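You operate a simulated robot arm through the tools that you are given. There is no shell and no other tool.

You are at the controls of a simulated robot arm. One attempt, no reset.

Task
Pump four strokes over the filter in the grey cabinet, then swap it for the dirty one.
Fine: The clean filter goes on the side shelf; shut the drawer. Set down upright: blue filter, green filter.

It is judged by the outcome, as a careful person would: the job done as asked, and still so three seconds after it is handed in. It fails if anything else is knocked over, pushed out of place, dropped, spilled or broken.

Robot
A 7-joint arm with a two-finger gripper, fixed in place. Base frame: the origin is at the foot of the arm, x ahead of it, y to its left, z up. Units: cm, rad, N and s.
With the tool pointing down near the work surface it reaches from about 16 to 66 cm from the base axis. Its first joint turns from -2.496 to 2.496 rad. Payload 2.45 kg.
Tool frame: the origin (TCP) lies between the finger pads and is the grasp point; the fingertips stand 2.6 cm ahead of it; z points along the fingers, y is the line along which they close. The gripper opens to 9.6 cm. The gripper's body begins 6.9 cm behind the TCP.
Orientation is told as [roll, pitch, yaw] about the base's x, y, z axes, in that order, counted from this pose: with the fingers straight down and closing along the base's y, the tool's x points along the base's -x, its y along +y and its z along -z.

Tools
- The arm moves only by the tool jog_arm. Its argument "plan" is a list of rows, each a list of 7 numbers: the shift along the tool's x, y, z in cm, then the turn, a rotation vector about the tool's x, y, z in rad, then the finger opening in cm, from 0 to 9.6. In form: [[dx, dy, dz, rx, ry, rz, jaw], ...]. A call has 1 to 20 rows; each row shifts and turns the commanded pose from where the row before left it, along the tool's axes as they then stand. Each row takes 0.2 s and may step no farther than 5 cm and 0.15 rad from the row before; otherwise, or with a gripper value out of range, the whole call is refused. Where a pose cannot be reached the arm comes as near as it can. A force on the tool above 90 N (or 10 N above the force at the start of the call, whichever is more), or a blocked arm, ends the call early, and 0.2 s more pass. Each finger halts on what it meets, pressing with about 34 N; the grip force reading is that of the motor and also rises with nothing between the fingers. The clock runs only during rows and for 0.2 s after the last one: add rows that do not move to give the fingers time. It gives the time, the measured TCP pose, the force on the tool (base axes), the opening and the grip force at its end, in the units of the frame above (readings bear some noise), with the torque about the TCP (base axes, N m) and any sound that the robot's microphone picked up, and new pictures: "views" is both (left out), scene, wrist or none.
- Cameras (640 x 400 px; columns grow to the right, rows downward): "scene" is fixed at [5.9, -50.88, 145.07]; the picture's right is [0.82, -0.58, 0.00], its down [-0.30, -0.42, -0.86] and it looks along [0.49, 0.70, -0.51] (base axes); focal length 308 px, centre (320, 200). "wrist" rides on the gripper at [8.2, 0.3, -9.8] in the tool frame; the picture's right is [-0.04, 1.00, 0.00], its down [-0.73, -0.03, -0.68] and it looks along [-0.68, -0.03, 0.73] (tool axes); focal length 256 px, centre (320, 200).
- move_column(by): slides the trunk up (or, below 0, down) by that many cm; the arm rides with it, the base frame stays. It gives what a move gives, with no picture.
- pixel_to_xyz(camera, pixels): for up to 12 pixels [column, row] of the newest picture of that camera ("zoom" is the newest enlarged one), the place [x, y, z] in the base frame of the surface seen there, good to about 0.2 cm, but the place of the scene camera against the robot may be out by one fixed shift of up to 2.5 cm in any direction. No time passes.
- close_up(camera, box): a new picture of the part [left, top, right, bottom] of that camera's present view, enlarged. No time passes.
- hand_in(): hands the job in; it is judged then, once.

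Open the gripper and draw the arm clear of the work before you hand the job in, unless the task says otherwise.

The tools are called after "Request:" as a command line: name --pt "numbers of a row" for each row, then --argument value for the rest, lists and objects as JSON in quotes. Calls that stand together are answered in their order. jog_arm: Moves the arm, as the interface text tells. Its arguments: {"type":"object","properties":{"plan":{"type":"array","items":{"type":"array","items":{"type":"number"}}},"views":{"type":"string","enum":["both","scene","wrist","none"]}},"required":["plan"]} The other tools are called the same way: move_column (by) slides the trunk up or down; pixel_to_xyz (camera, pixels) gives the place of the surface under pixels of a picture; close_up (camera, box) takes an enlarged picture of a part of a camera's view; hand_in () hands the job in.

At the start:

```text
t: 0.0
tool_pos: [38.62, 11.92, 127.5]
tcp_rot: [0.001, 0.0, 0.0]
force: [-0.1, 0.4, -0.6]
torque: [0.01, 0.01, 0.02]
grip_width: 9.6
finger_force: 0.0
trunk travel left (down, up): [-57.5, 6.5]
```

scene: 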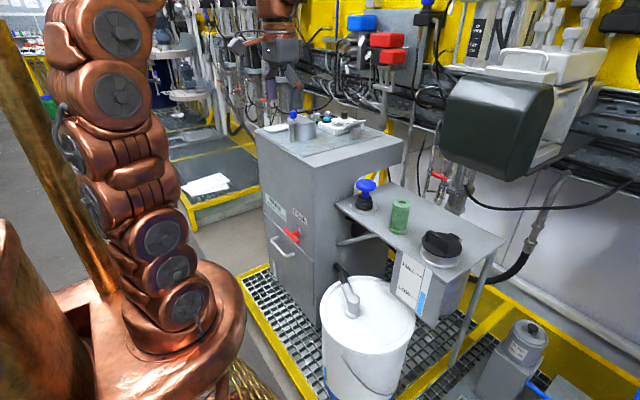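
wrist: 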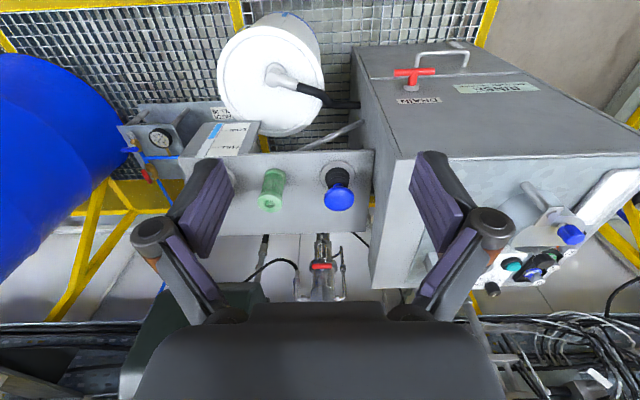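

I'll look closely at the cabinet, shelf and objects before moving.

Request:
close_up --camera "scene" --box '[240, 100, 400, 200]'

Request:
close_up --camera "scene" --box '[320, 160, 520, 340]'

Request:
close_up --camera "scene" --box '[240, 170, 400, 330]'

Request:
close_up --camera "wrist" --box '[180, 130, 400, 310]'

Request:
close_up --camera "wrist" --box '[350, 30, 640, 310]'

```text
4.00 times, centred on (320, 150) of scene
```

zoom: 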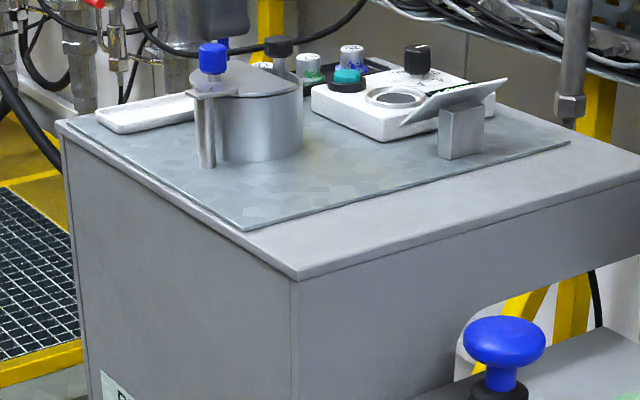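

```text
2.22 times, centred on (420, 250) of scene
```

zoom: 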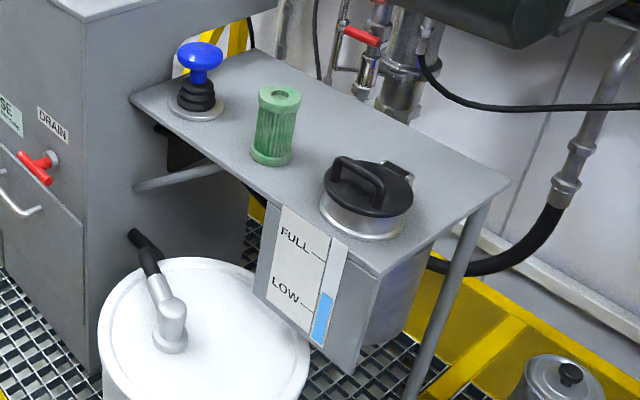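

```text
2.50 times, centred on (320, 250) of scene
```

zoom: 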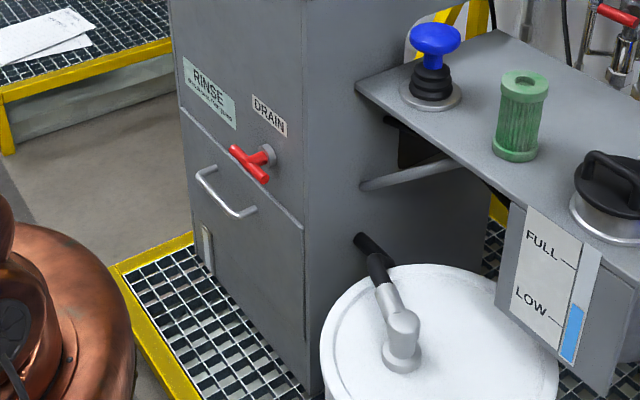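

```text
2.22 times, centred on (290, 220) of wrist
```

zoom: 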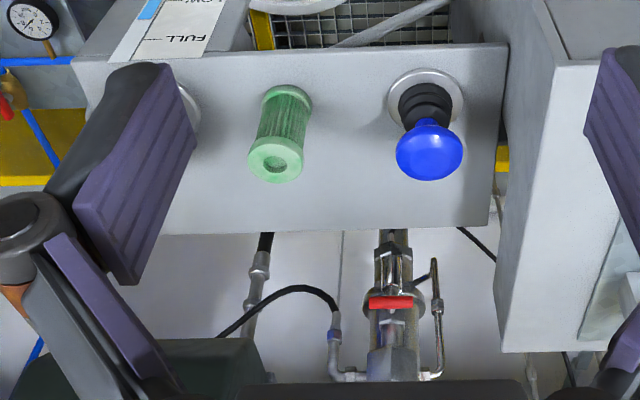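

```text
1.43 times, centred on (495, 170) of wrist
```

zoom: 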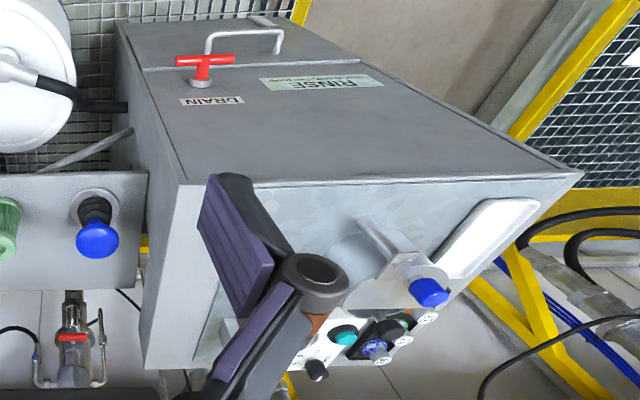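

I'll read the RINSE / DRAIN labels and the gauge, and get positions for the key parts.

Request:
close_up --camera "scene" --box '[260, 185, 320, 222]'

Request:
close_up --camera "wrist" --box '[380, 50, 560, 120]'

Request:
close_up --camera "scene" --box '[260, 220, 330, 300]'

Request:
pixel_to_xyz --camera "wrist" --pixels '[[270, 203], [268, 180], [338, 201], [335, 170], [300, 220], [365, 160], [462, 55], [430, 73], [410, 72], [400, 160], [630, 158], [280, 75]]'

Request:
pixel_to_xyz --camera "scene" --pixels '[[400, 202], [398, 230], [366, 184], [292, 236], [284, 250], [272, 240], [293, 254], [313, 170], [264, 190], [316, 262], [440, 245], [420, 200]]'

```text
10.67 times, centred on (290, 204) of scene
```

zoom: 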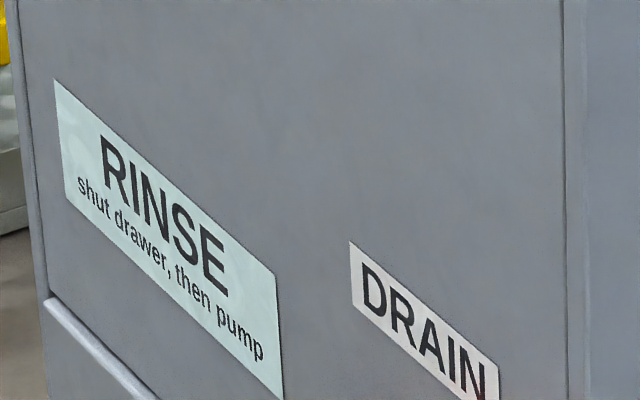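

```text
3.56 times, centred on (470, 85) of wrist
```

zoom: 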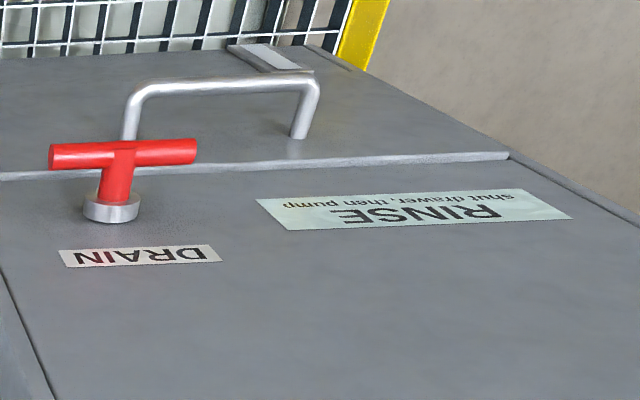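

```text
5.00 times, centred on (295, 260) of scene
```

zoom: 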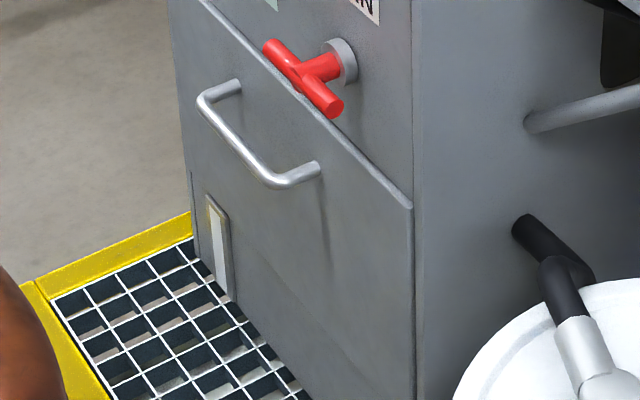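

```text
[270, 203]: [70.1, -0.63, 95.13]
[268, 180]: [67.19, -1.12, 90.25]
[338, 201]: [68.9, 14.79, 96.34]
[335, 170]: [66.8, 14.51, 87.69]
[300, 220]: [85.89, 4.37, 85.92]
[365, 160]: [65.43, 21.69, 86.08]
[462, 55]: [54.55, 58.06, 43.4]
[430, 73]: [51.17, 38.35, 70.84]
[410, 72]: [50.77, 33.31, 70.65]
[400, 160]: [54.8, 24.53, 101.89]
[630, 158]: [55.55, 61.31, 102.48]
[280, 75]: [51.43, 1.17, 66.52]
```

```text
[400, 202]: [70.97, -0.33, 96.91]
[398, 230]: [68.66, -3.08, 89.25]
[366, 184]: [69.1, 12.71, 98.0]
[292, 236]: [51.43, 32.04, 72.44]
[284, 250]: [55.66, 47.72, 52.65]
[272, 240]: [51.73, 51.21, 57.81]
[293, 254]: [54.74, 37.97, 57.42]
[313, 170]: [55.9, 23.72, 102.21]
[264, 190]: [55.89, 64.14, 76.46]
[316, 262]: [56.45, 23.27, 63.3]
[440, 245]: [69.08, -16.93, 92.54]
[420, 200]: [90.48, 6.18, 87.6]
```

Labels read "RINSE – shut drawer, then pump" and "DRAIN". I'll check the gauge, pump, and the white strip at the drawer's lower left.

Request:
close_up --camera "scene" --box '[390, 245, 440, 325]'

Request:
close_up --camera "scene" --box '[340, 170, 420, 240]'

Request:
close_up --camera "scene" --box '[270, 250, 310, 285]'

Request:
close_up --camera "wrist" --box '[430, 30, 500, 75]'

Request:
close_up --camera "scene" --box '[150, 0, 400, 150]'

Request:
close_up --camera "wrist" --box '[110, 90, 270, 190]'

```text
5.00 times, centred on (415, 285) of scene
```

zoom: 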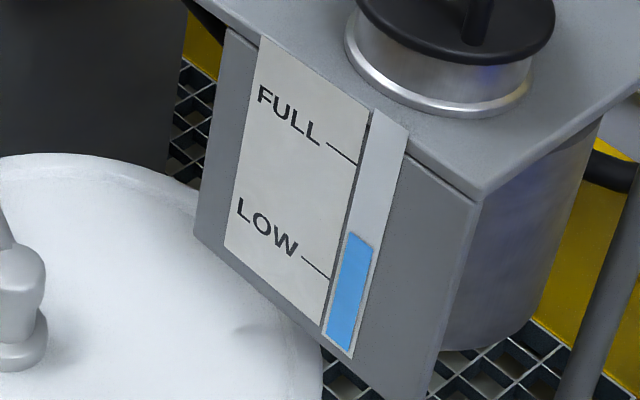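

```text
5.71 times, centred on (380, 205) of scene
```

zoom: 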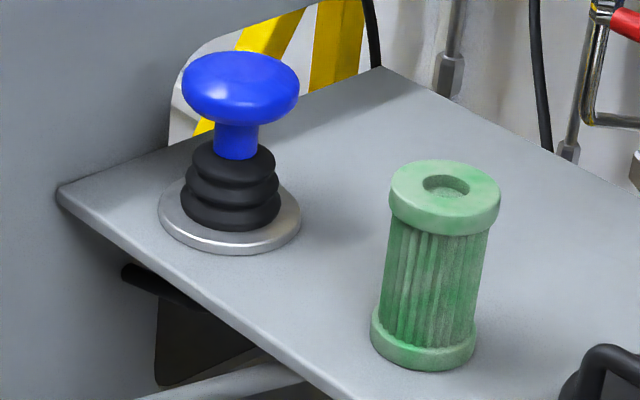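

```text
11.43 times, centred on (290, 268) of scene
```

zoom: 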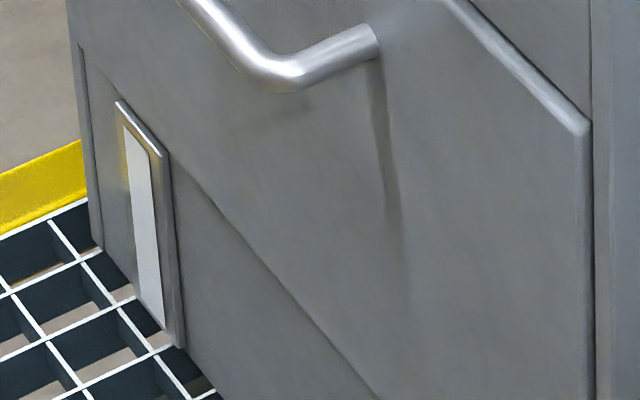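

```text
8.89 times, centred on (465, 52) of wrist
```

zoom: 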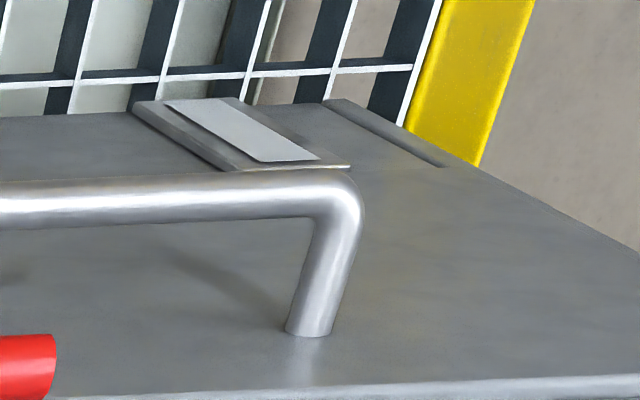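

```text
2.56 times, centred on (275, 75) of scene
```

zoom: 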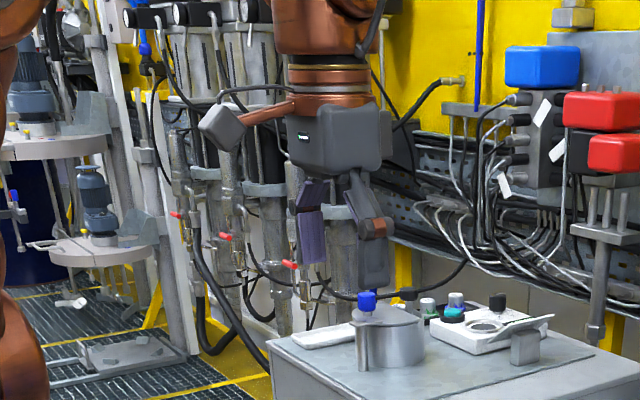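

```text
4.00 times, centred on (190, 140) of wrist
```

zoom: 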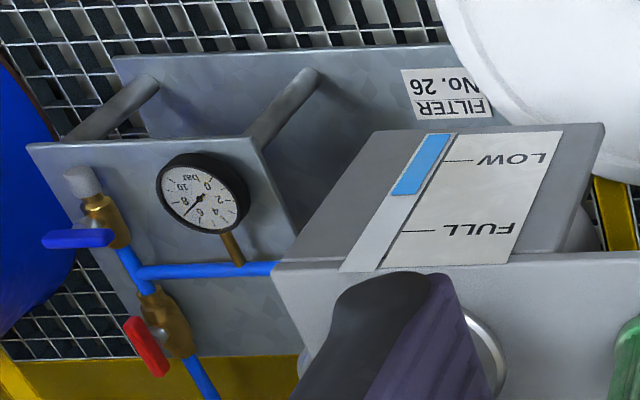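

The reservoir is above LOW, the cabinet's sight glass is white (empty), and the drawer looks shut, so pumping comes first. I lower the trunk 18 cm to get the tool nearer shelf height.

Request:
move_column --by -18

```text
t: 2.0
tool_pos: [38.64, 11.97, 109.45]
tcp_rot: [0.0, 0.0, 0.001]
force: [-0.3, 0.3, -0.2]
torque: [-0.03, -0.04, -0.01]
grip_width: 9.59
finger_force: 0.0
trunk travel left (down, up): [-39.5, 24.5]
```

Now forward over the pump at safe height, closing the fingers on the way, to test the reach.

Request:
jog_arm --pt "-3 0.3 0 0 0 0 6" --pt "-3 0.4 0 0 0 0 3" --pt "-3 0.4 0 0 0 0 0" --pt "-3 0.4 0 0 0 0 0" --pt "-3 0.4 0 0 0 0 0" --pt "-3 0.4 0 0 0 0 0" --pt "-3 0.3 0 0 0 0 0" --pt "-3 0 0 0 0 0 0" --pt "-3 0 0 0 0 0 0" --pt "0 0 0 0 0 0 0"

```text
t: 4.2
tool_pos: [56.2, 13.53, 105.02]
tcp_rot: [0.0, -0.002, 0.001]
force: [-0.6, 0.1, 0.0]
torque: [-0.01, 0.0, -0.03]
grip_width: 0.04
finger_force: 28.7
out of reach, approached as far as the arm can: row 4, 5, 6, 7, 8, 9
trunk travel left (down, up): [-39.5, 24.5]
```

scene: 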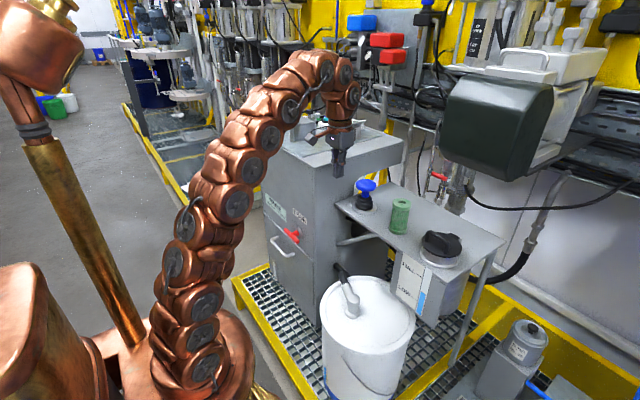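
wrist: 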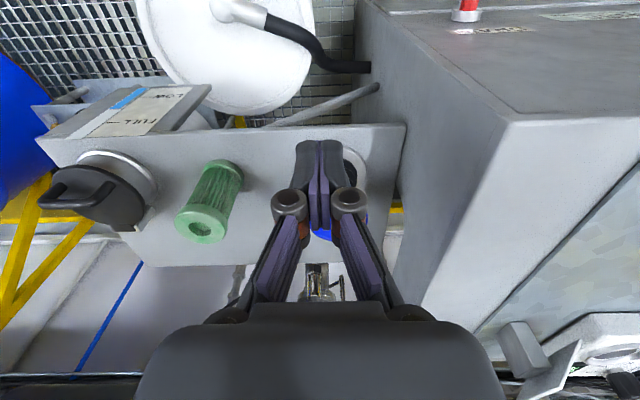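

The arm is stretched out at radius 58 because its shoulder is too low; the tool is at (56,13.5,105). I raise the trunk and then come down to get more reach.

Request:
move_column --by 24

Request:
jog_arm --pt "0 0 4 0 0 0 0" --pt "0 0 4 0 0 0 0" --pt "0 0 4 0 0 0 0" --pt "0 0 4 0 0 0 0" --pt "0 0 4 0 0 0 0" --pt "0 0 3 0 0 0 0" --pt "-3 0 0 0 0 0 0" --pt "-3 0.5 0 0 0 0 0" --pt "-3 0.5 0 0 0 0 0" --pt "-2 0 0 0 0 0 0" --pt "0 0 0 0 0 0 0"

```text
t: 6.7
tool_pos: [56.29, 13.43, 129.07]
tcp_rot: [-0.001, 0.0, 0.001]
force: [0.2, -0.4, -0.6]
torque: [0.0, 0.03, -0.02]
grip_width: 0.0
finger_force: 28.9
trunk travel left (down, up): [-63.5, 0.5]
```

```text
t: 9.1
tool_pos: [67.22, 14.55, 106.13]
tcp_rot: [0.002, 0.0, 0.001]
force: [0.7, 0.0, 0.1]
torque: [0.04, 0.01, -0.01]
grip_width: 0.0
finger_force: 28.5
trunk travel left (down, up): [-63.5, 0.5]
```

scene: 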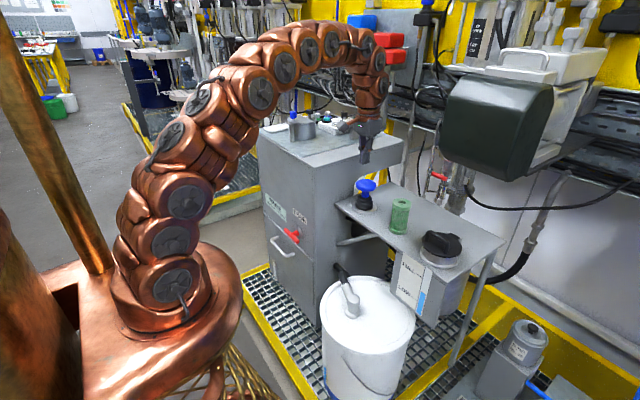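
wrist: 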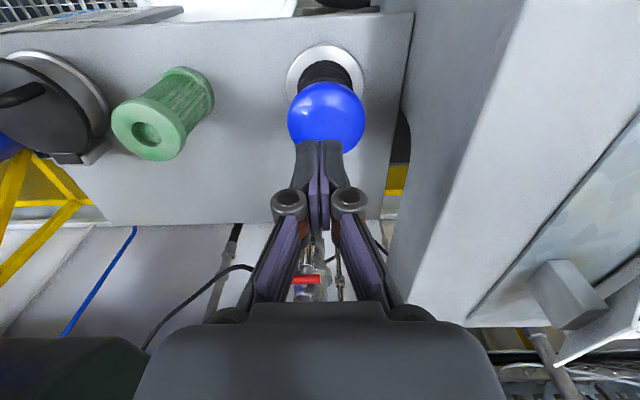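

Reach is good now: tool at (67.2,14.5,106). I measure the pump knob, filter and shelf from this wrist view.

Request:
pixel_to_xyz --camera "wrist" --pixels '[[326, 118], [291, 118], [363, 118], [326, 88], [326, 135], [326, 50], [290, 75], [364, 75], [250, 150], [146, 133], [188, 75], [113, 120]]'

Request:
close_up --camera "wrist" --box '[240, 30, 400, 180]'

```text
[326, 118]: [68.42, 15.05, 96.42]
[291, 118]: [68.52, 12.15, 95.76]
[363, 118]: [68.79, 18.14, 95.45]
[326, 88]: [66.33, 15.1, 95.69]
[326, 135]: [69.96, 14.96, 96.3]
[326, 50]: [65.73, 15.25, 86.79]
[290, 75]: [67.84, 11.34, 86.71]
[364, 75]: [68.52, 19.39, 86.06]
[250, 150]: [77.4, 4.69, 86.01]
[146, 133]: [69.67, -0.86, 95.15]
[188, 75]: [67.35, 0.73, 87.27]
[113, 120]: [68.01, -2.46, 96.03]
```

```text
2.67 times, centred on (320, 105) of wrist
```

zoom: 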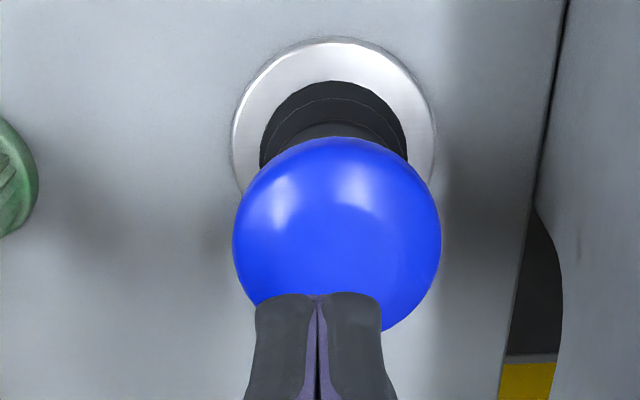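

Knob centre ≈ (69.0, 15.2), top z ≈ 96.6. I centre the closed fingertips over it, then descend slowly to feel contact.

Request:
jog_arm --pt "-1.7 0.6 0 0 0 0 0" --pt "0 0 2 0 0 0 0" --pt "0 0 2 0 0 0 0" --pt "0 0 1 0 0 0 0" --pt "0 0 0 0 0 0 0"

```text
t: 10.3
tool_pos: [68.92, 15.17, 100.97]
tcp_rot: [0.001, 0.0, 0.0]
force: [0.3, 0.0, -0.2]
torque: [-0.01, -0.02, 0.0]
grip_width: 0.0
finger_force: 28.1
trunk travel left (down, up): [-63.5, 0.5]
```

scene: 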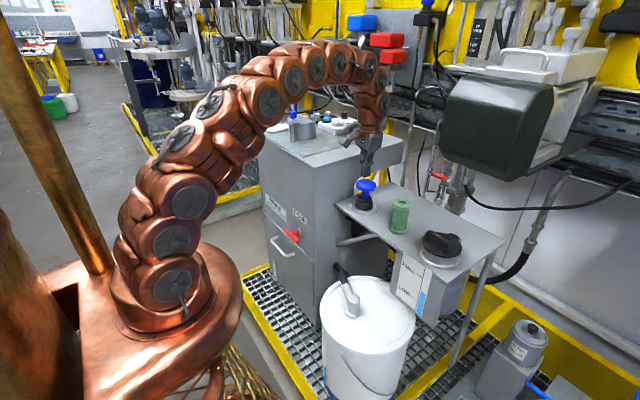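
wrist: 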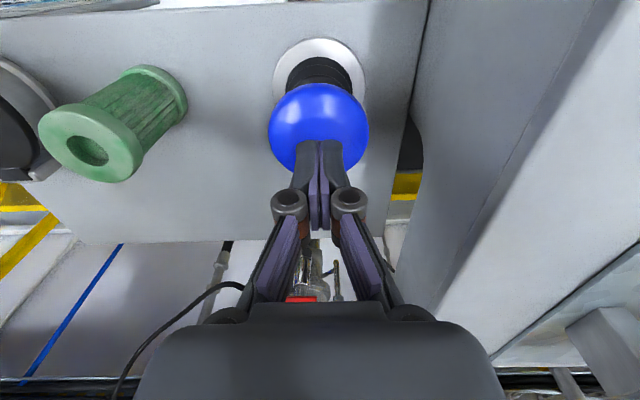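

Fingertips are right above the knob centre. First stroke: press down slowly until the end stop is felt.

Request:
jog_arm --pt "0 0 1.0 0 0 0 0" --pt "0 0 0.7 0 0 0 0" --pt "0 0 0.5 0 0 0 0" --pt "0 0 0.5 0 0 0 0" --pt "0 0 0.5 0 0 0 0" --pt "0 0 0.5 0 0 0 0"

```text
t: 11.7
tool_pos: [69.1, 15.02, 97.26]
tcp_rot: [-0.001, 0.0, 0.0]
force: [-3.1, -1.4, 5.3]
torque: [-0.01, 0.05, -0.01]
grip_width: 0.61
finger_force: 28.3
trunk travel left (down, up): [-63.5, 0.5]
```

scene: 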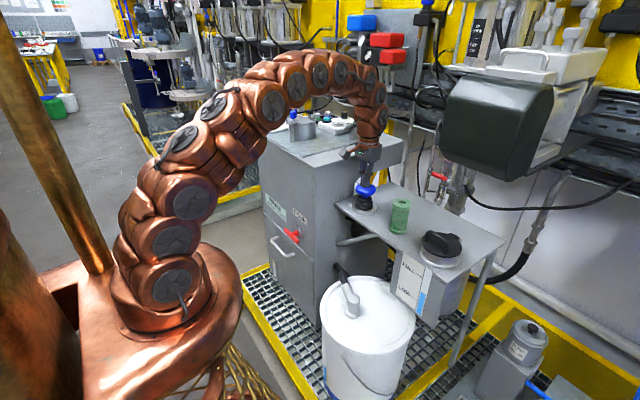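
wrist: 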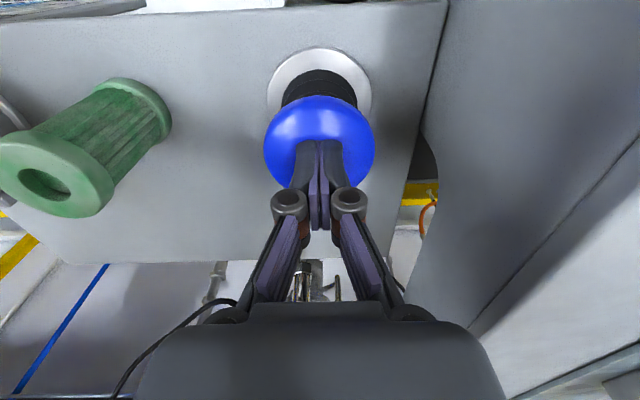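

Force is only ~5 N, so the knob is moving or nearly so (tips at z≈94.7). I keep pressing.

Request:
jog_arm --pt "0 0 0.5 0 0 0 0" --pt "0 0 0.5 0 0 0 0" --pt "0 0 0.5 0 0 0 0"

```text
t: 12.5
tool_pos: [69.01, 15.21, 95.75]
tcp_rot: [-0.001, 0.001, -0.001]
force: [6.0, -0.4, 10.1]
torque: [-0.02, -0.12, 0.03]
grip_width: 0.61
finger_force: 28.7
trunk travel left (down, up): [-63.5, 0.5]
```

scene: 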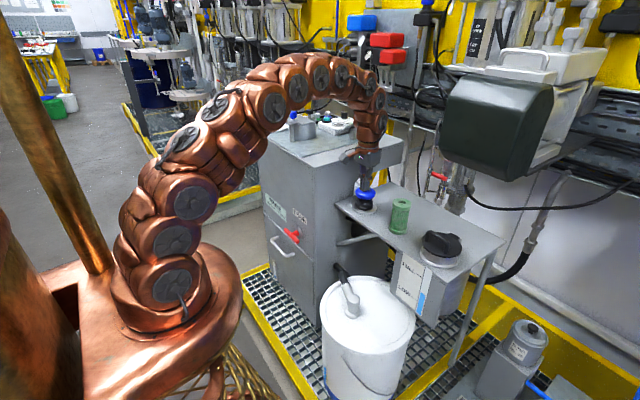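
wrist: 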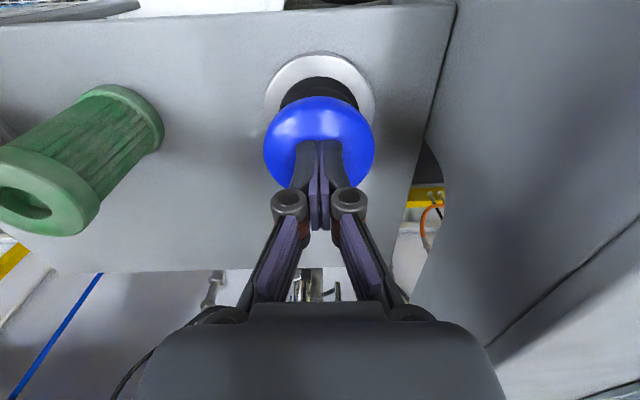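

The knob is compressing smoothly (10 N, tips at z≈93.2). Continuing to the stop.

Request:
jog_arm --pt "0 0 0.5 0 0 0 0" --pt "0 0 0.5 0 0 0 0" --views "wrist"

Request:
jog_arm --pt "0 0 0.5 0 0 0 0" --views "wrist"

```text
t: 13.1
tool_pos: [68.94, 14.97, 95.73]
tcp_rot: [0.006, -0.015, 0.001]
force: [6.5, -2.7, 84.0]
torque: [-0.12, 0.48, 0.23]
grip_width: 0.59
finger_force: 28.7
trunk travel left (down, up): [-63.5, 0.5]
```

wrist: 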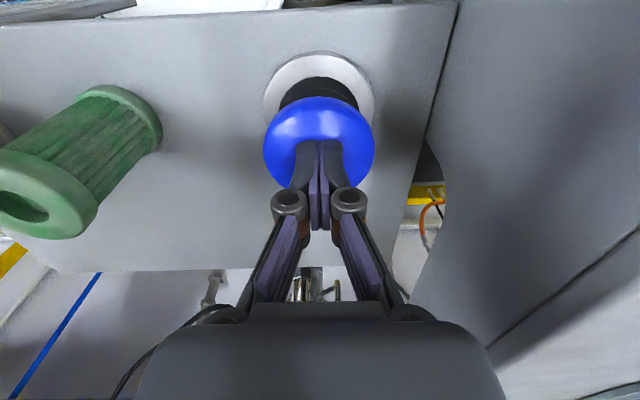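

```text
t: 13.4
tool_pos: [69.01, 15.09, 95.69]
tcp_rot: [0.005, -0.017, 0.0]
force: [-17.9, -6.0, 52.2]
torque: [-0.13, 1.04, 0.07]
grip_width: 0.6
finger_force: 28.3
trunk travel left (down, up): [-63.5, 0.5]
stopped in row 1: the force on the tool passed its limit at 101 N (the readings are from after the stop); the commanded pose is now the measured one
```

wrist: 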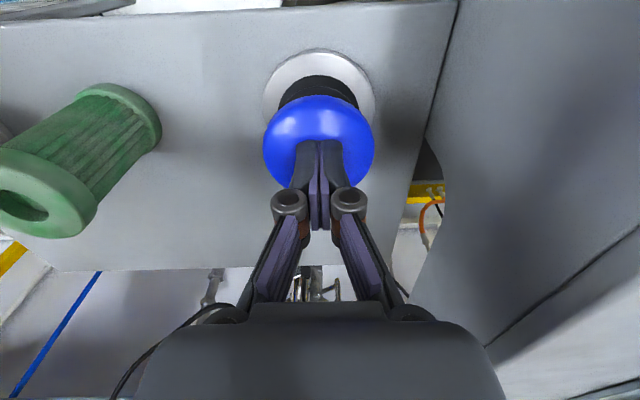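

The end stop is at TCP z≈95.7 — stroke 1 done. I rise to 101 and check the spring return.

Request:
jog_arm --pt "0 0 -1 0 0 0 0" --pt "0 0 -1 0 0 0 0" --pt "0 0 -1.5 0 0 0 0" --pt "0 0 -1.8 0 0 0 0" --pt "0 0 0 0 0 0 0"

Request:
pixel_to_xyz --camera "wrist" --pixels '[[318, 118], [318, 130], [285, 118], [355, 118]]'

Request:
close_up --camera "scene" --box '[250, 160, 450, 330]'

Request:
close_up --camera "scene" --box '[390, 245, 440, 325]'

```text
t: 14.6
tool_pos: [69.26, 15.06, 100.53]
tcp_rot: [0.001, -0.014, 0.0]
force: [-0.6, -0.1, 0.1]
torque: [-0.01, 0.05, 0.01]
grip_width: 0.0
finger_force: 28.8
trunk travel left (down, up): [-63.5, 0.5]
```

scene: 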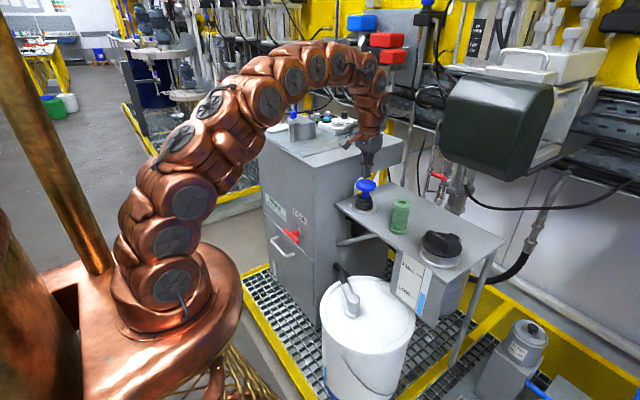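
wrist: 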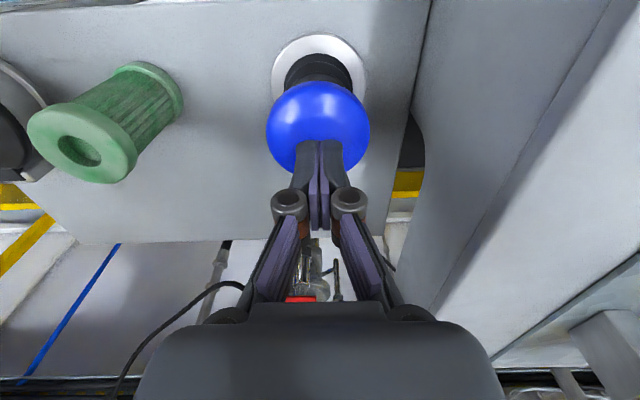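

```text
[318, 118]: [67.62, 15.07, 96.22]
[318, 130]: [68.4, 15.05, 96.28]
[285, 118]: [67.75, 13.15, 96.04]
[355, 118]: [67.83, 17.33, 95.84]
```

```text
2.35 times, centred on (350, 245) of scene
```

zoom: 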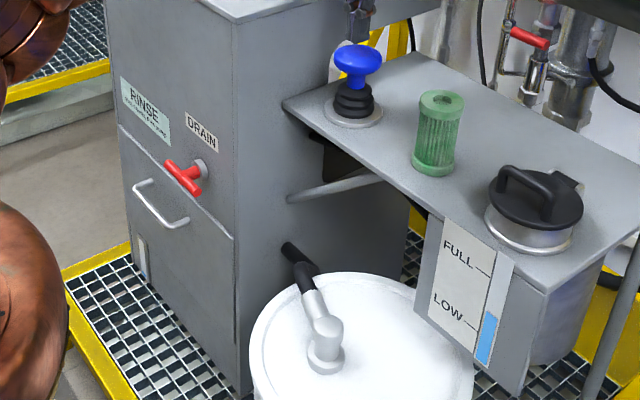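

```text
5.00 times, centred on (415, 285) of scene
```

zoom: 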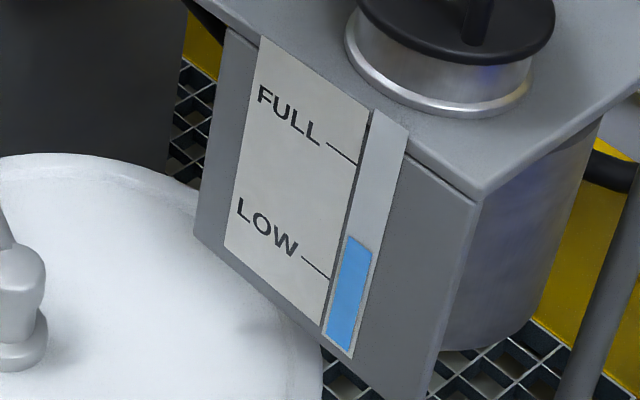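

The knob sprang back and the reservoir level dipped slightly, confirming the stroke. I check the sump sight glass.

Request:
close_up --camera "scene" --box '[270, 250, 310, 285]'

```text
11.43 times, centred on (290, 268) of scene
```

zoom: 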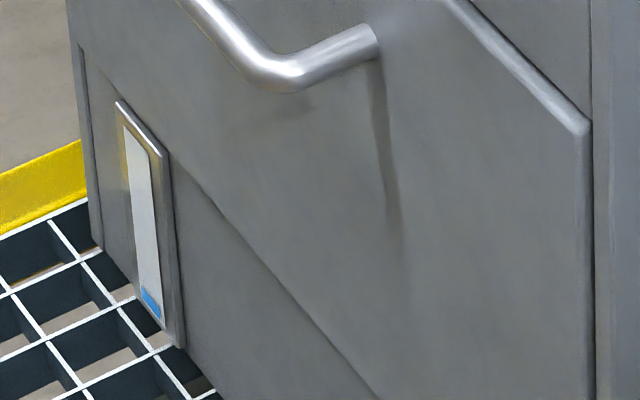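

The sump glass now shows a little blue. Stroke 2: down to the stop, checking the force.

Request:
jog_arm --pt "0 0 1.5 0 0 0 0" --pt "0 0 1 0 0 0 0" --pt "0 0 1 0 0 0 0" --pt "0 0 0.8 0 0 0 0" --pt "0 0 0.6 0 0 0 0" --views "none"

```text
t: 15.8
tool_pos: [69.22, 15.14, 95.86]
tcp_rot: [0.002, -0.011, 0.0]
force: [1.7, -3.5, 15.5]
torque: [-0.11, 0.14, 0.06]
grip_width: 0.61
finger_force: 28.5
trunk travel left (down, up): [-63.5, 0.5]
```

Nearly at the stop (z 95.86, 15.5 N); I add 0.3 cm to bottom out, then release fully.

Request:
jog_arm --pt "0 0 0.3 0 0 0 0" --views "none"

Request:
jog_arm --pt "0 0 -1 0 0 0 0" --pt "0 0 -1 0 0 0 0" --pt "0 0 -1.5 0 0 0 0" --pt "0 0 -1.5 0 0 0 0" --pt "0 0 0 0 0 0 0" --views "both"

Request:
close_up --camera "scene" --box '[270, 250, 310, 285]'

Request:
close_up --camera "scene" --box '[390, 245, 440, 325]'

```text
t: 16.2
tool_pos: [69.17, 15.05, 95.74]
tcp_rot: [0.004, -0.017, -0.001]
force: [0.5, -8.2, 40.4]
torque: [-0.2, 0.45, 0.09]
grip_width: 0.58
finger_force: 28.5
trunk travel left (down, up): [-63.5, 0.5]
```

```text
t: 17.4
tool_pos: [69.2, 15.14, 100.23]
tcp_rot: [0.003, -0.013, -0.001]
force: [0.8, 0.6, 0.9]
torque: [0.02, 0.01, 0.02]
grip_width: 0.0
finger_force: 28.4
trunk travel left (down, up): [-63.5, 0.5]
```

scene: 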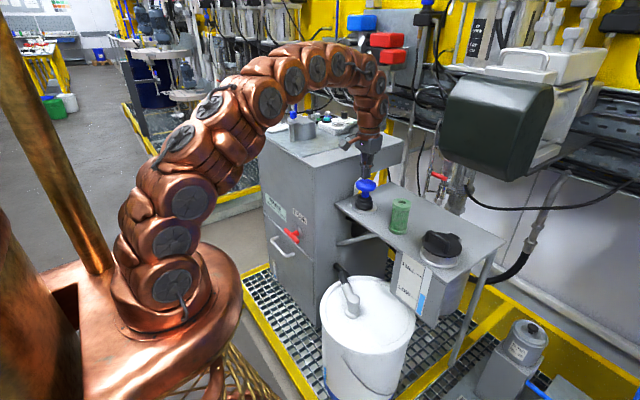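
wrist: 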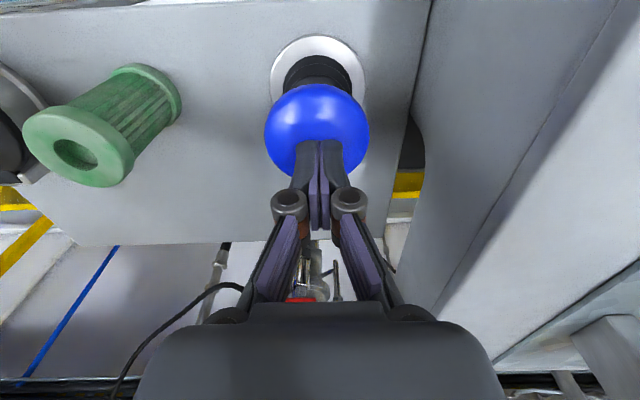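

```text
11.43 times, centred on (290, 268) of scene
```

zoom: 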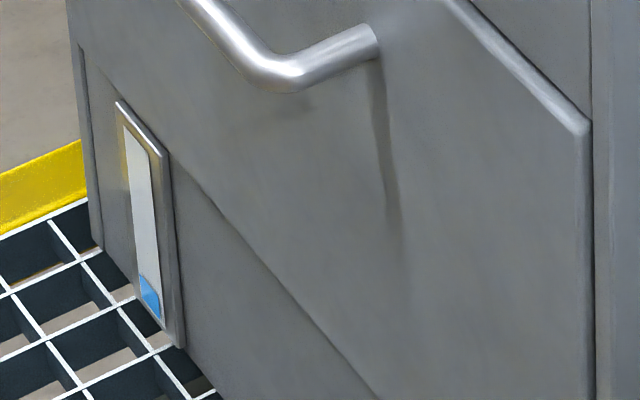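

```text
5.00 times, centred on (415, 285) of scene
```

zoom: 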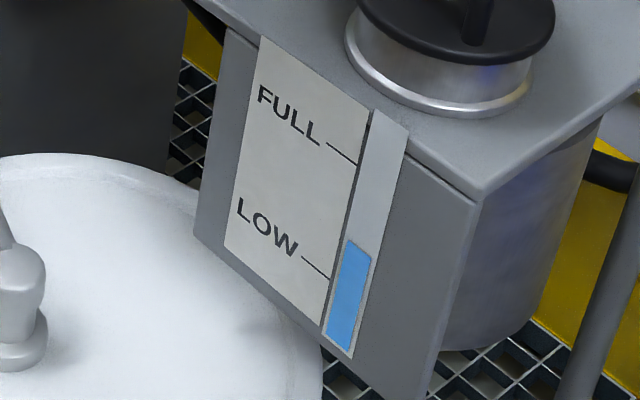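

Stroke 2 registered (blue in the glass doubled). Stroke 3, same profile.

Request:
jog_arm --pt "0 0 1.2 0 0 0 0" --pt "0 0 1 0 0 0 0" --pt "0 0 1 0 0 0 0" --pt "0 0 0.8 0 0 0 0" --pt "0 0 0.6 0 0 0 0" --pt "0 0 0 0 0 0 0" --views "none"

Request:
jog_arm --pt "0 0 -1 0 0 0 0" --pt "0 0 -1 0 0 0 0" --pt "0 0 -1.3 0 0 0 0" --pt "0 0 -1.3 0 0 0 0" --pt "0 0 0 0 0 0 0" --views "both"

Request:
close_up --camera "scene" --box '[270, 250, 310, 285]'

```text
t: 18.8
tool_pos: [69.11, 15.19, 95.78]
tcp_rot: [0.001, -0.015, 0.0]
force: [0.3, 4.0, 17.6]
torque: [0.08, 0.18, -0.03]
grip_width: 0.59
finger_force: 28.6
trunk travel left (down, up): [-63.5, 0.5]
```

```text
t: 20.0
tool_pos: [69.14, 15.3, 100.31]
tcp_rot: [0.002, -0.011, -0.001]
force: [0.6, -0.5, 0.8]
torque: [-0.05, 0.01, 0.01]
grip_width: 0.0
finger_force: 28.4
trunk travel left (down, up): [-63.5, 0.5]
```

scene: 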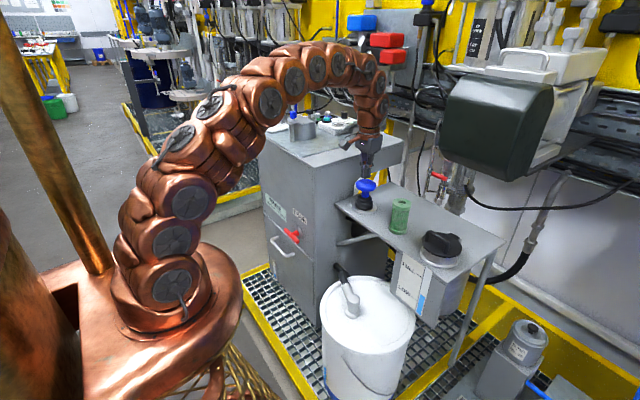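
wrist: 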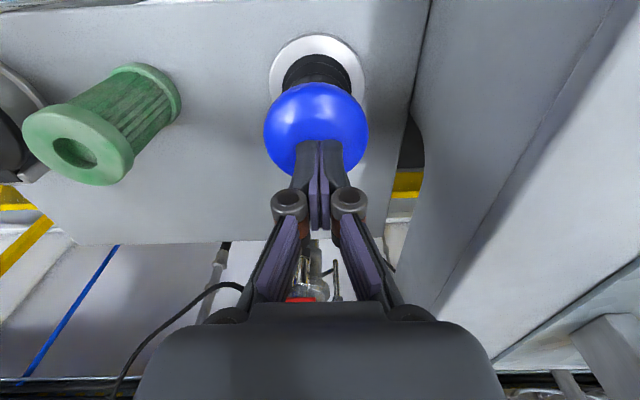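

```text
11.43 times, centred on (290, 268) of scene
```

zoom: 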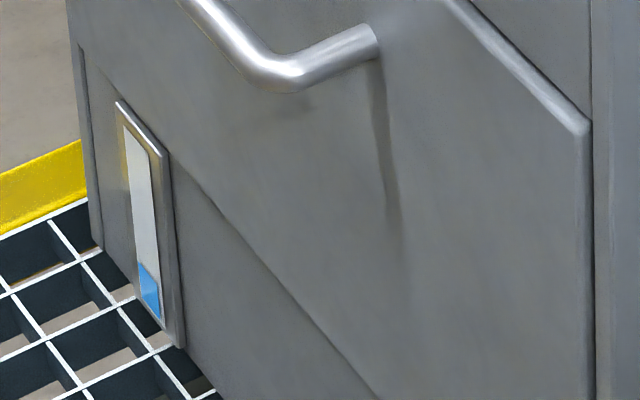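

Stroke 3 registered. Stroke 4, the last one, then I rise clear of the pump.

Request:
jog_arm --pt "0 0 1.2 0 0 0 0" --pt "0 0 1 0 0 0 0" --pt "0 0 1 0 0 0 0" --pt "0 0 0.8 0 0 0 0" --pt "0 0 0.65 0 0 0 0" --pt "0 0 0 0 0 0 0" --views "none"

Request:
jog_arm --pt "0 0 -1 0 0 0 0" --pt "0 0 -1 0 0 0 0" --pt "0 0 -1.3 0 0 0 0" --pt "0 0 -2 0 0 0 0" --pt "0 0 -3 0 0 0 0" --pt "0 0 -4 0 0 0 0" --pt "0 0 0 0 0 0 0" --views "both"

Request:
close_up --camera "scene" --box '[270, 250, 310, 285]'

Request:
close_up --camera "scene" --box '[390, 245, 440, 325]'

```text
t: 21.4
tool_pos: [69.14, 15.27, 95.79]
tcp_rot: [0.003, -0.014, 0.0]
force: [1.7, 4.4, 17.8]
torque: [0.11, 0.19, -0.05]
grip_width: 0.62
finger_force: 29.0
trunk travel left (down, up): [-63.5, 0.5]
```

```text
t: 23.0
tool_pos: [68.97, 15.17, 107.97]
tcp_rot: [0.002, -0.01, 0.001]
force: [0.7, 0.3, 1.0]
torque: [0.0, 0.02, 0.02]
grip_width: 0.0
finger_force: 28.2
trunk travel left (down, up): [-63.5, 0.5]
```

scene: 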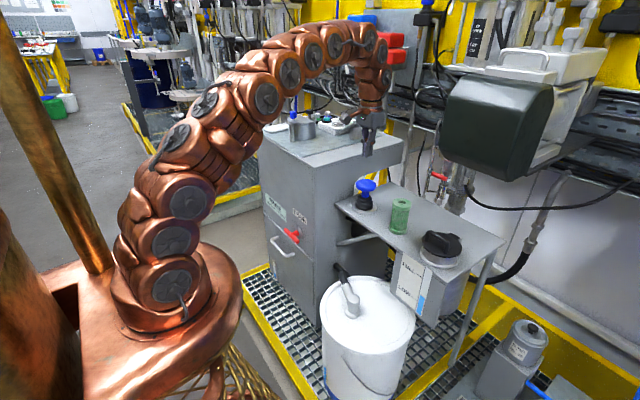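
wrist: 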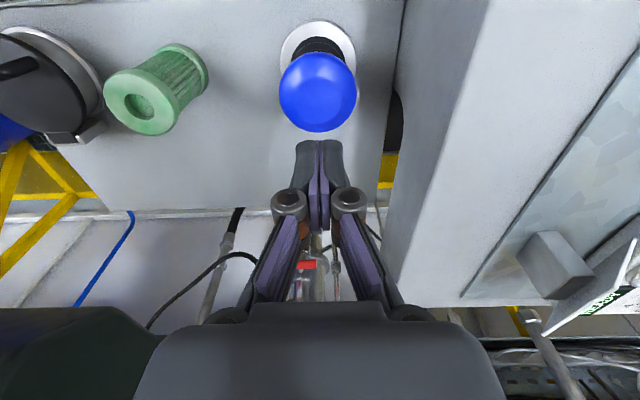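

```text
11.43 times, centred on (290, 268) of scene
```

zoom: 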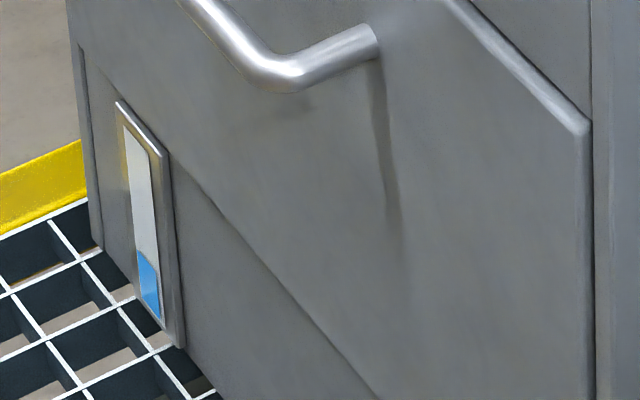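

```text
5.00 times, centred on (415, 285) of scene
```

zoom: 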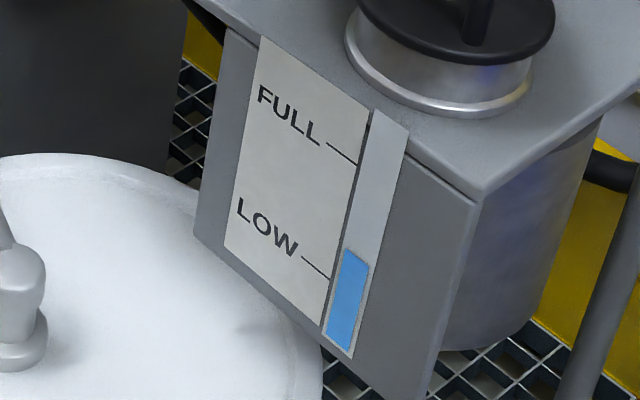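

Four strokes are in; the sump (below the drawer) is about a quarter full and the pump knob is back up. Now I retreat toward the robot and to the left, in front of the cabinet, staying high.

Request:
jog_arm --pt "4 0 0 0 0 0 0" --pt "4 0 0 0 0 0 0" --pt "4 0 0 0 0 0 0" --pt "4 0 0 0 0 0 0" --pt "4 0 0 0 0 0 0" --pt "4 1 0 0 0 0 0" --pt "4 2 0 0 0 0 0" --pt "4 2 0 0 0 0 0" --pt "2 4 0 0 0 0 0" --pt "0 4 0 0 0 0 0" --pt "0 4 0 0 0 0 0" --pt "0 4 0 0 0 0 0" --pt "0 4 0 0 0 0 0" --pt "0 0 0 0 0 0 0"

```text
t: 26.0
tool_pos: [35.08, 40.27, 107.58]
tcp_rot: [0.002, -0.01, -0.001]
force: [-0.6, -0.3, 0.6]
torque: [0.02, 0.0, -0.02]
grip_width: 0.01
finger_force: 28.0
trunk travel left (down, up): [-63.5, 0.5]
```

scene: 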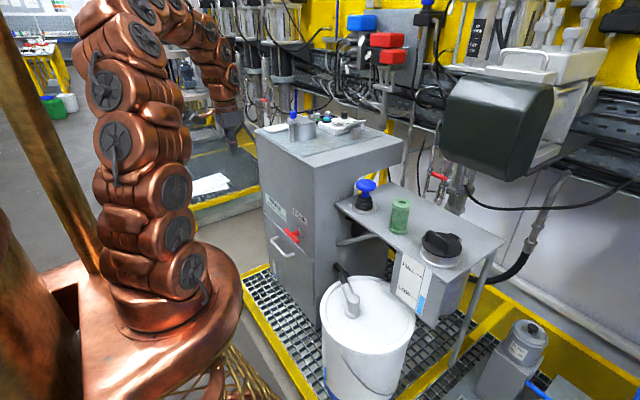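
wrist: 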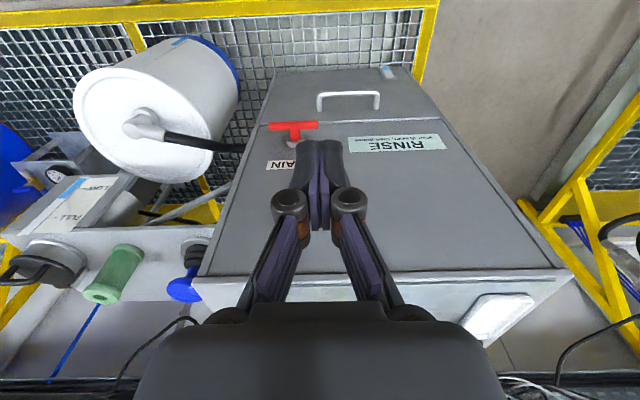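

From this wrist view the handle is at (348,95) and valve at (293,128); I measure them and the drawer outline.

Request:
pixel_to_xyz --camera "wrist" --pixels '[[322, 95], [348, 94], [376, 93], [319, 110], [380, 106], [348, 115], [268, 123], [317, 125], [388, 73], [275, 72], [270, 150], [500, 200]]'

Request:
close_up --camera "wrist" --box '[230, 50, 450, 180]'

```text
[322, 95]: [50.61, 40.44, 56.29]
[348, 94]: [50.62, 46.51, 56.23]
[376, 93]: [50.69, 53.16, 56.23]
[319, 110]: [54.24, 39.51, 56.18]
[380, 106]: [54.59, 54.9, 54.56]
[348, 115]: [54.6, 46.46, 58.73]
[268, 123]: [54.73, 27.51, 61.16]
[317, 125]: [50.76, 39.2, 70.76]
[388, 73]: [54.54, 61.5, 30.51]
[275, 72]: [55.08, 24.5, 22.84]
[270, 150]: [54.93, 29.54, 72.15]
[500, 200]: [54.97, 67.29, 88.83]
```

```text
2.91 times, centred on (340, 115) of wrist
```

zoom: 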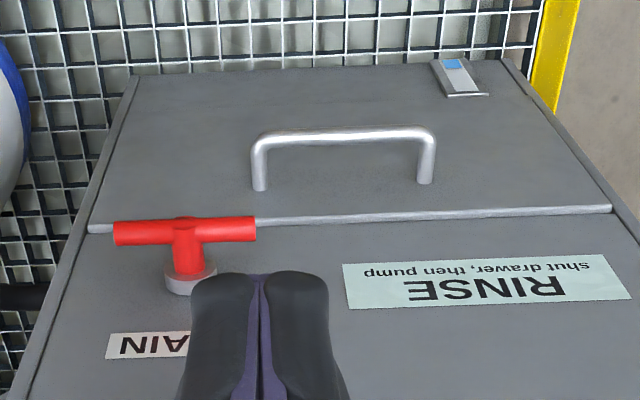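

Handle bar centre ≈ (51, 47, 56), drawer front at x≈54.6. I lower the trunk so the arm works comfortably at that height.

Request:
move_column --by -34

Request:
jog_arm --pt "0 1 0 0 -0.15 0 0" --pt "0 1 0 0 -0.15 0 0" --pt "0 1 0 0 -0.15 0 0" --pt "0 1 0 0 -0.15 0 0" --pt "0 1 0 0 -0.15 0 0" --pt "0 1 0 0 -0.15 0 0" --pt "0 0 0 0 -0.15 0 0" --pt "0 0 0 0 0 0 0"

```text
t: 29.3
tool_pos: [35.18, 40.27, 73.66]
tcp_rot: [0.002, -0.012, 0.0]
force: [-0.8, -0.7, -0.1]
torque: [-0.01, 0.04, -0.04]
grip_width: 0.0
finger_force: 28.9
trunk travel left (down, up): [-29.5, 34.5]
```

```text
t: 30.6
tool_pos: [37.54, 44.75, 75.17]
tcp_rot: [0.226, -0.465, -0.313]
force: [0.1, -0.1, -0.1]
torque: [0.02, 0.01, -0.01]
grip_width: 0.0
finger_force: 28.6
trunk travel left (down, up): [-29.5, 34.5]
stopped in row 6: the arm was blocked; the commanded pose is now the measured one
```

scene: 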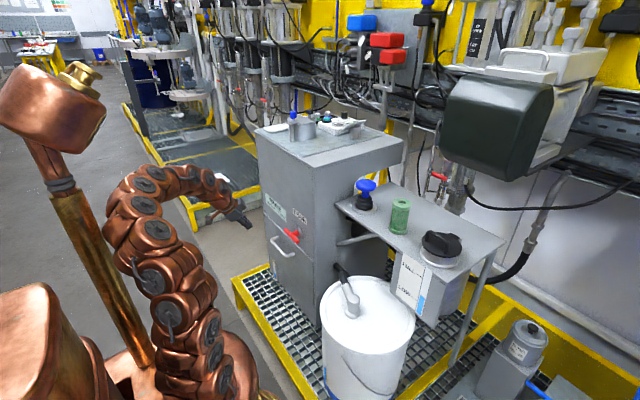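
wrist: 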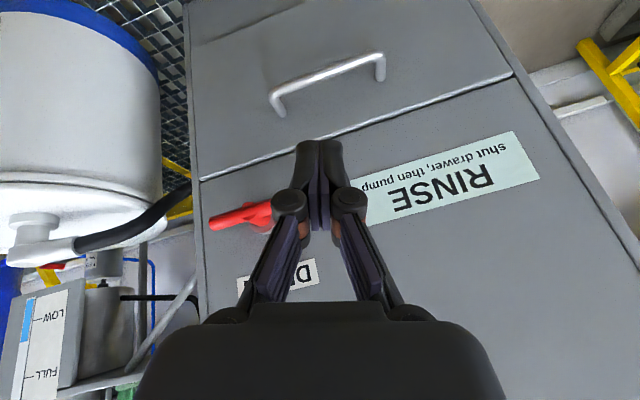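

The arm got blocked at the wrist while pitching out of its natural plane. I instead turn the tool to point radially outward (azimuth 45°, 45° down) with the fingers closing vertically, which suits the horizontal bar.

Request:
jog_arm --pt "0 0 0 -0.0717 0.0295 0.105 0" --pt "0 0 0 -0.0717 0.0295 0.105 0" --pt "0 0 0 -0.0717 0.0295 0.105 0" --pt "0 0 0 -0.0717 0.0295 0.105 0" --pt "0 0 0 -0.0717 0.0295 0.105 0" --pt "0 0 0 -0.0717 0.0295 0.105 0" --pt "0 0 0 0 0 0 0"

```text
t: 32.2
tool_pos: [37.5, 44.87, 75.31]
tcp_rot: [0.79, -0.001, -0.78]
force: [-0.4, 0.6, -0.1]
torque: [-0.06, 0.03, 0.01]
grip_width: 0.02
finger_force: 28.0
trunk travel left (down, up): [-29.5, 34.5]
```

scene: 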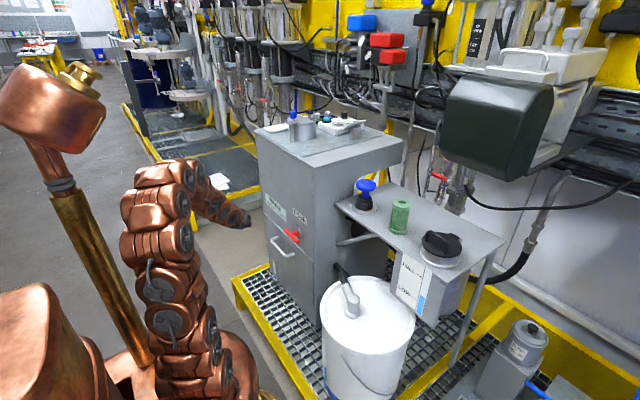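
wrist: 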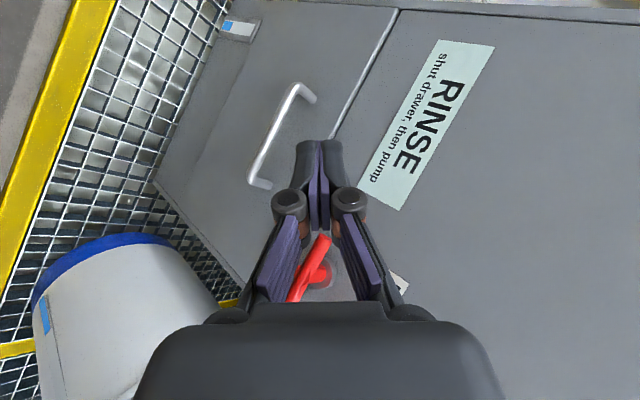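

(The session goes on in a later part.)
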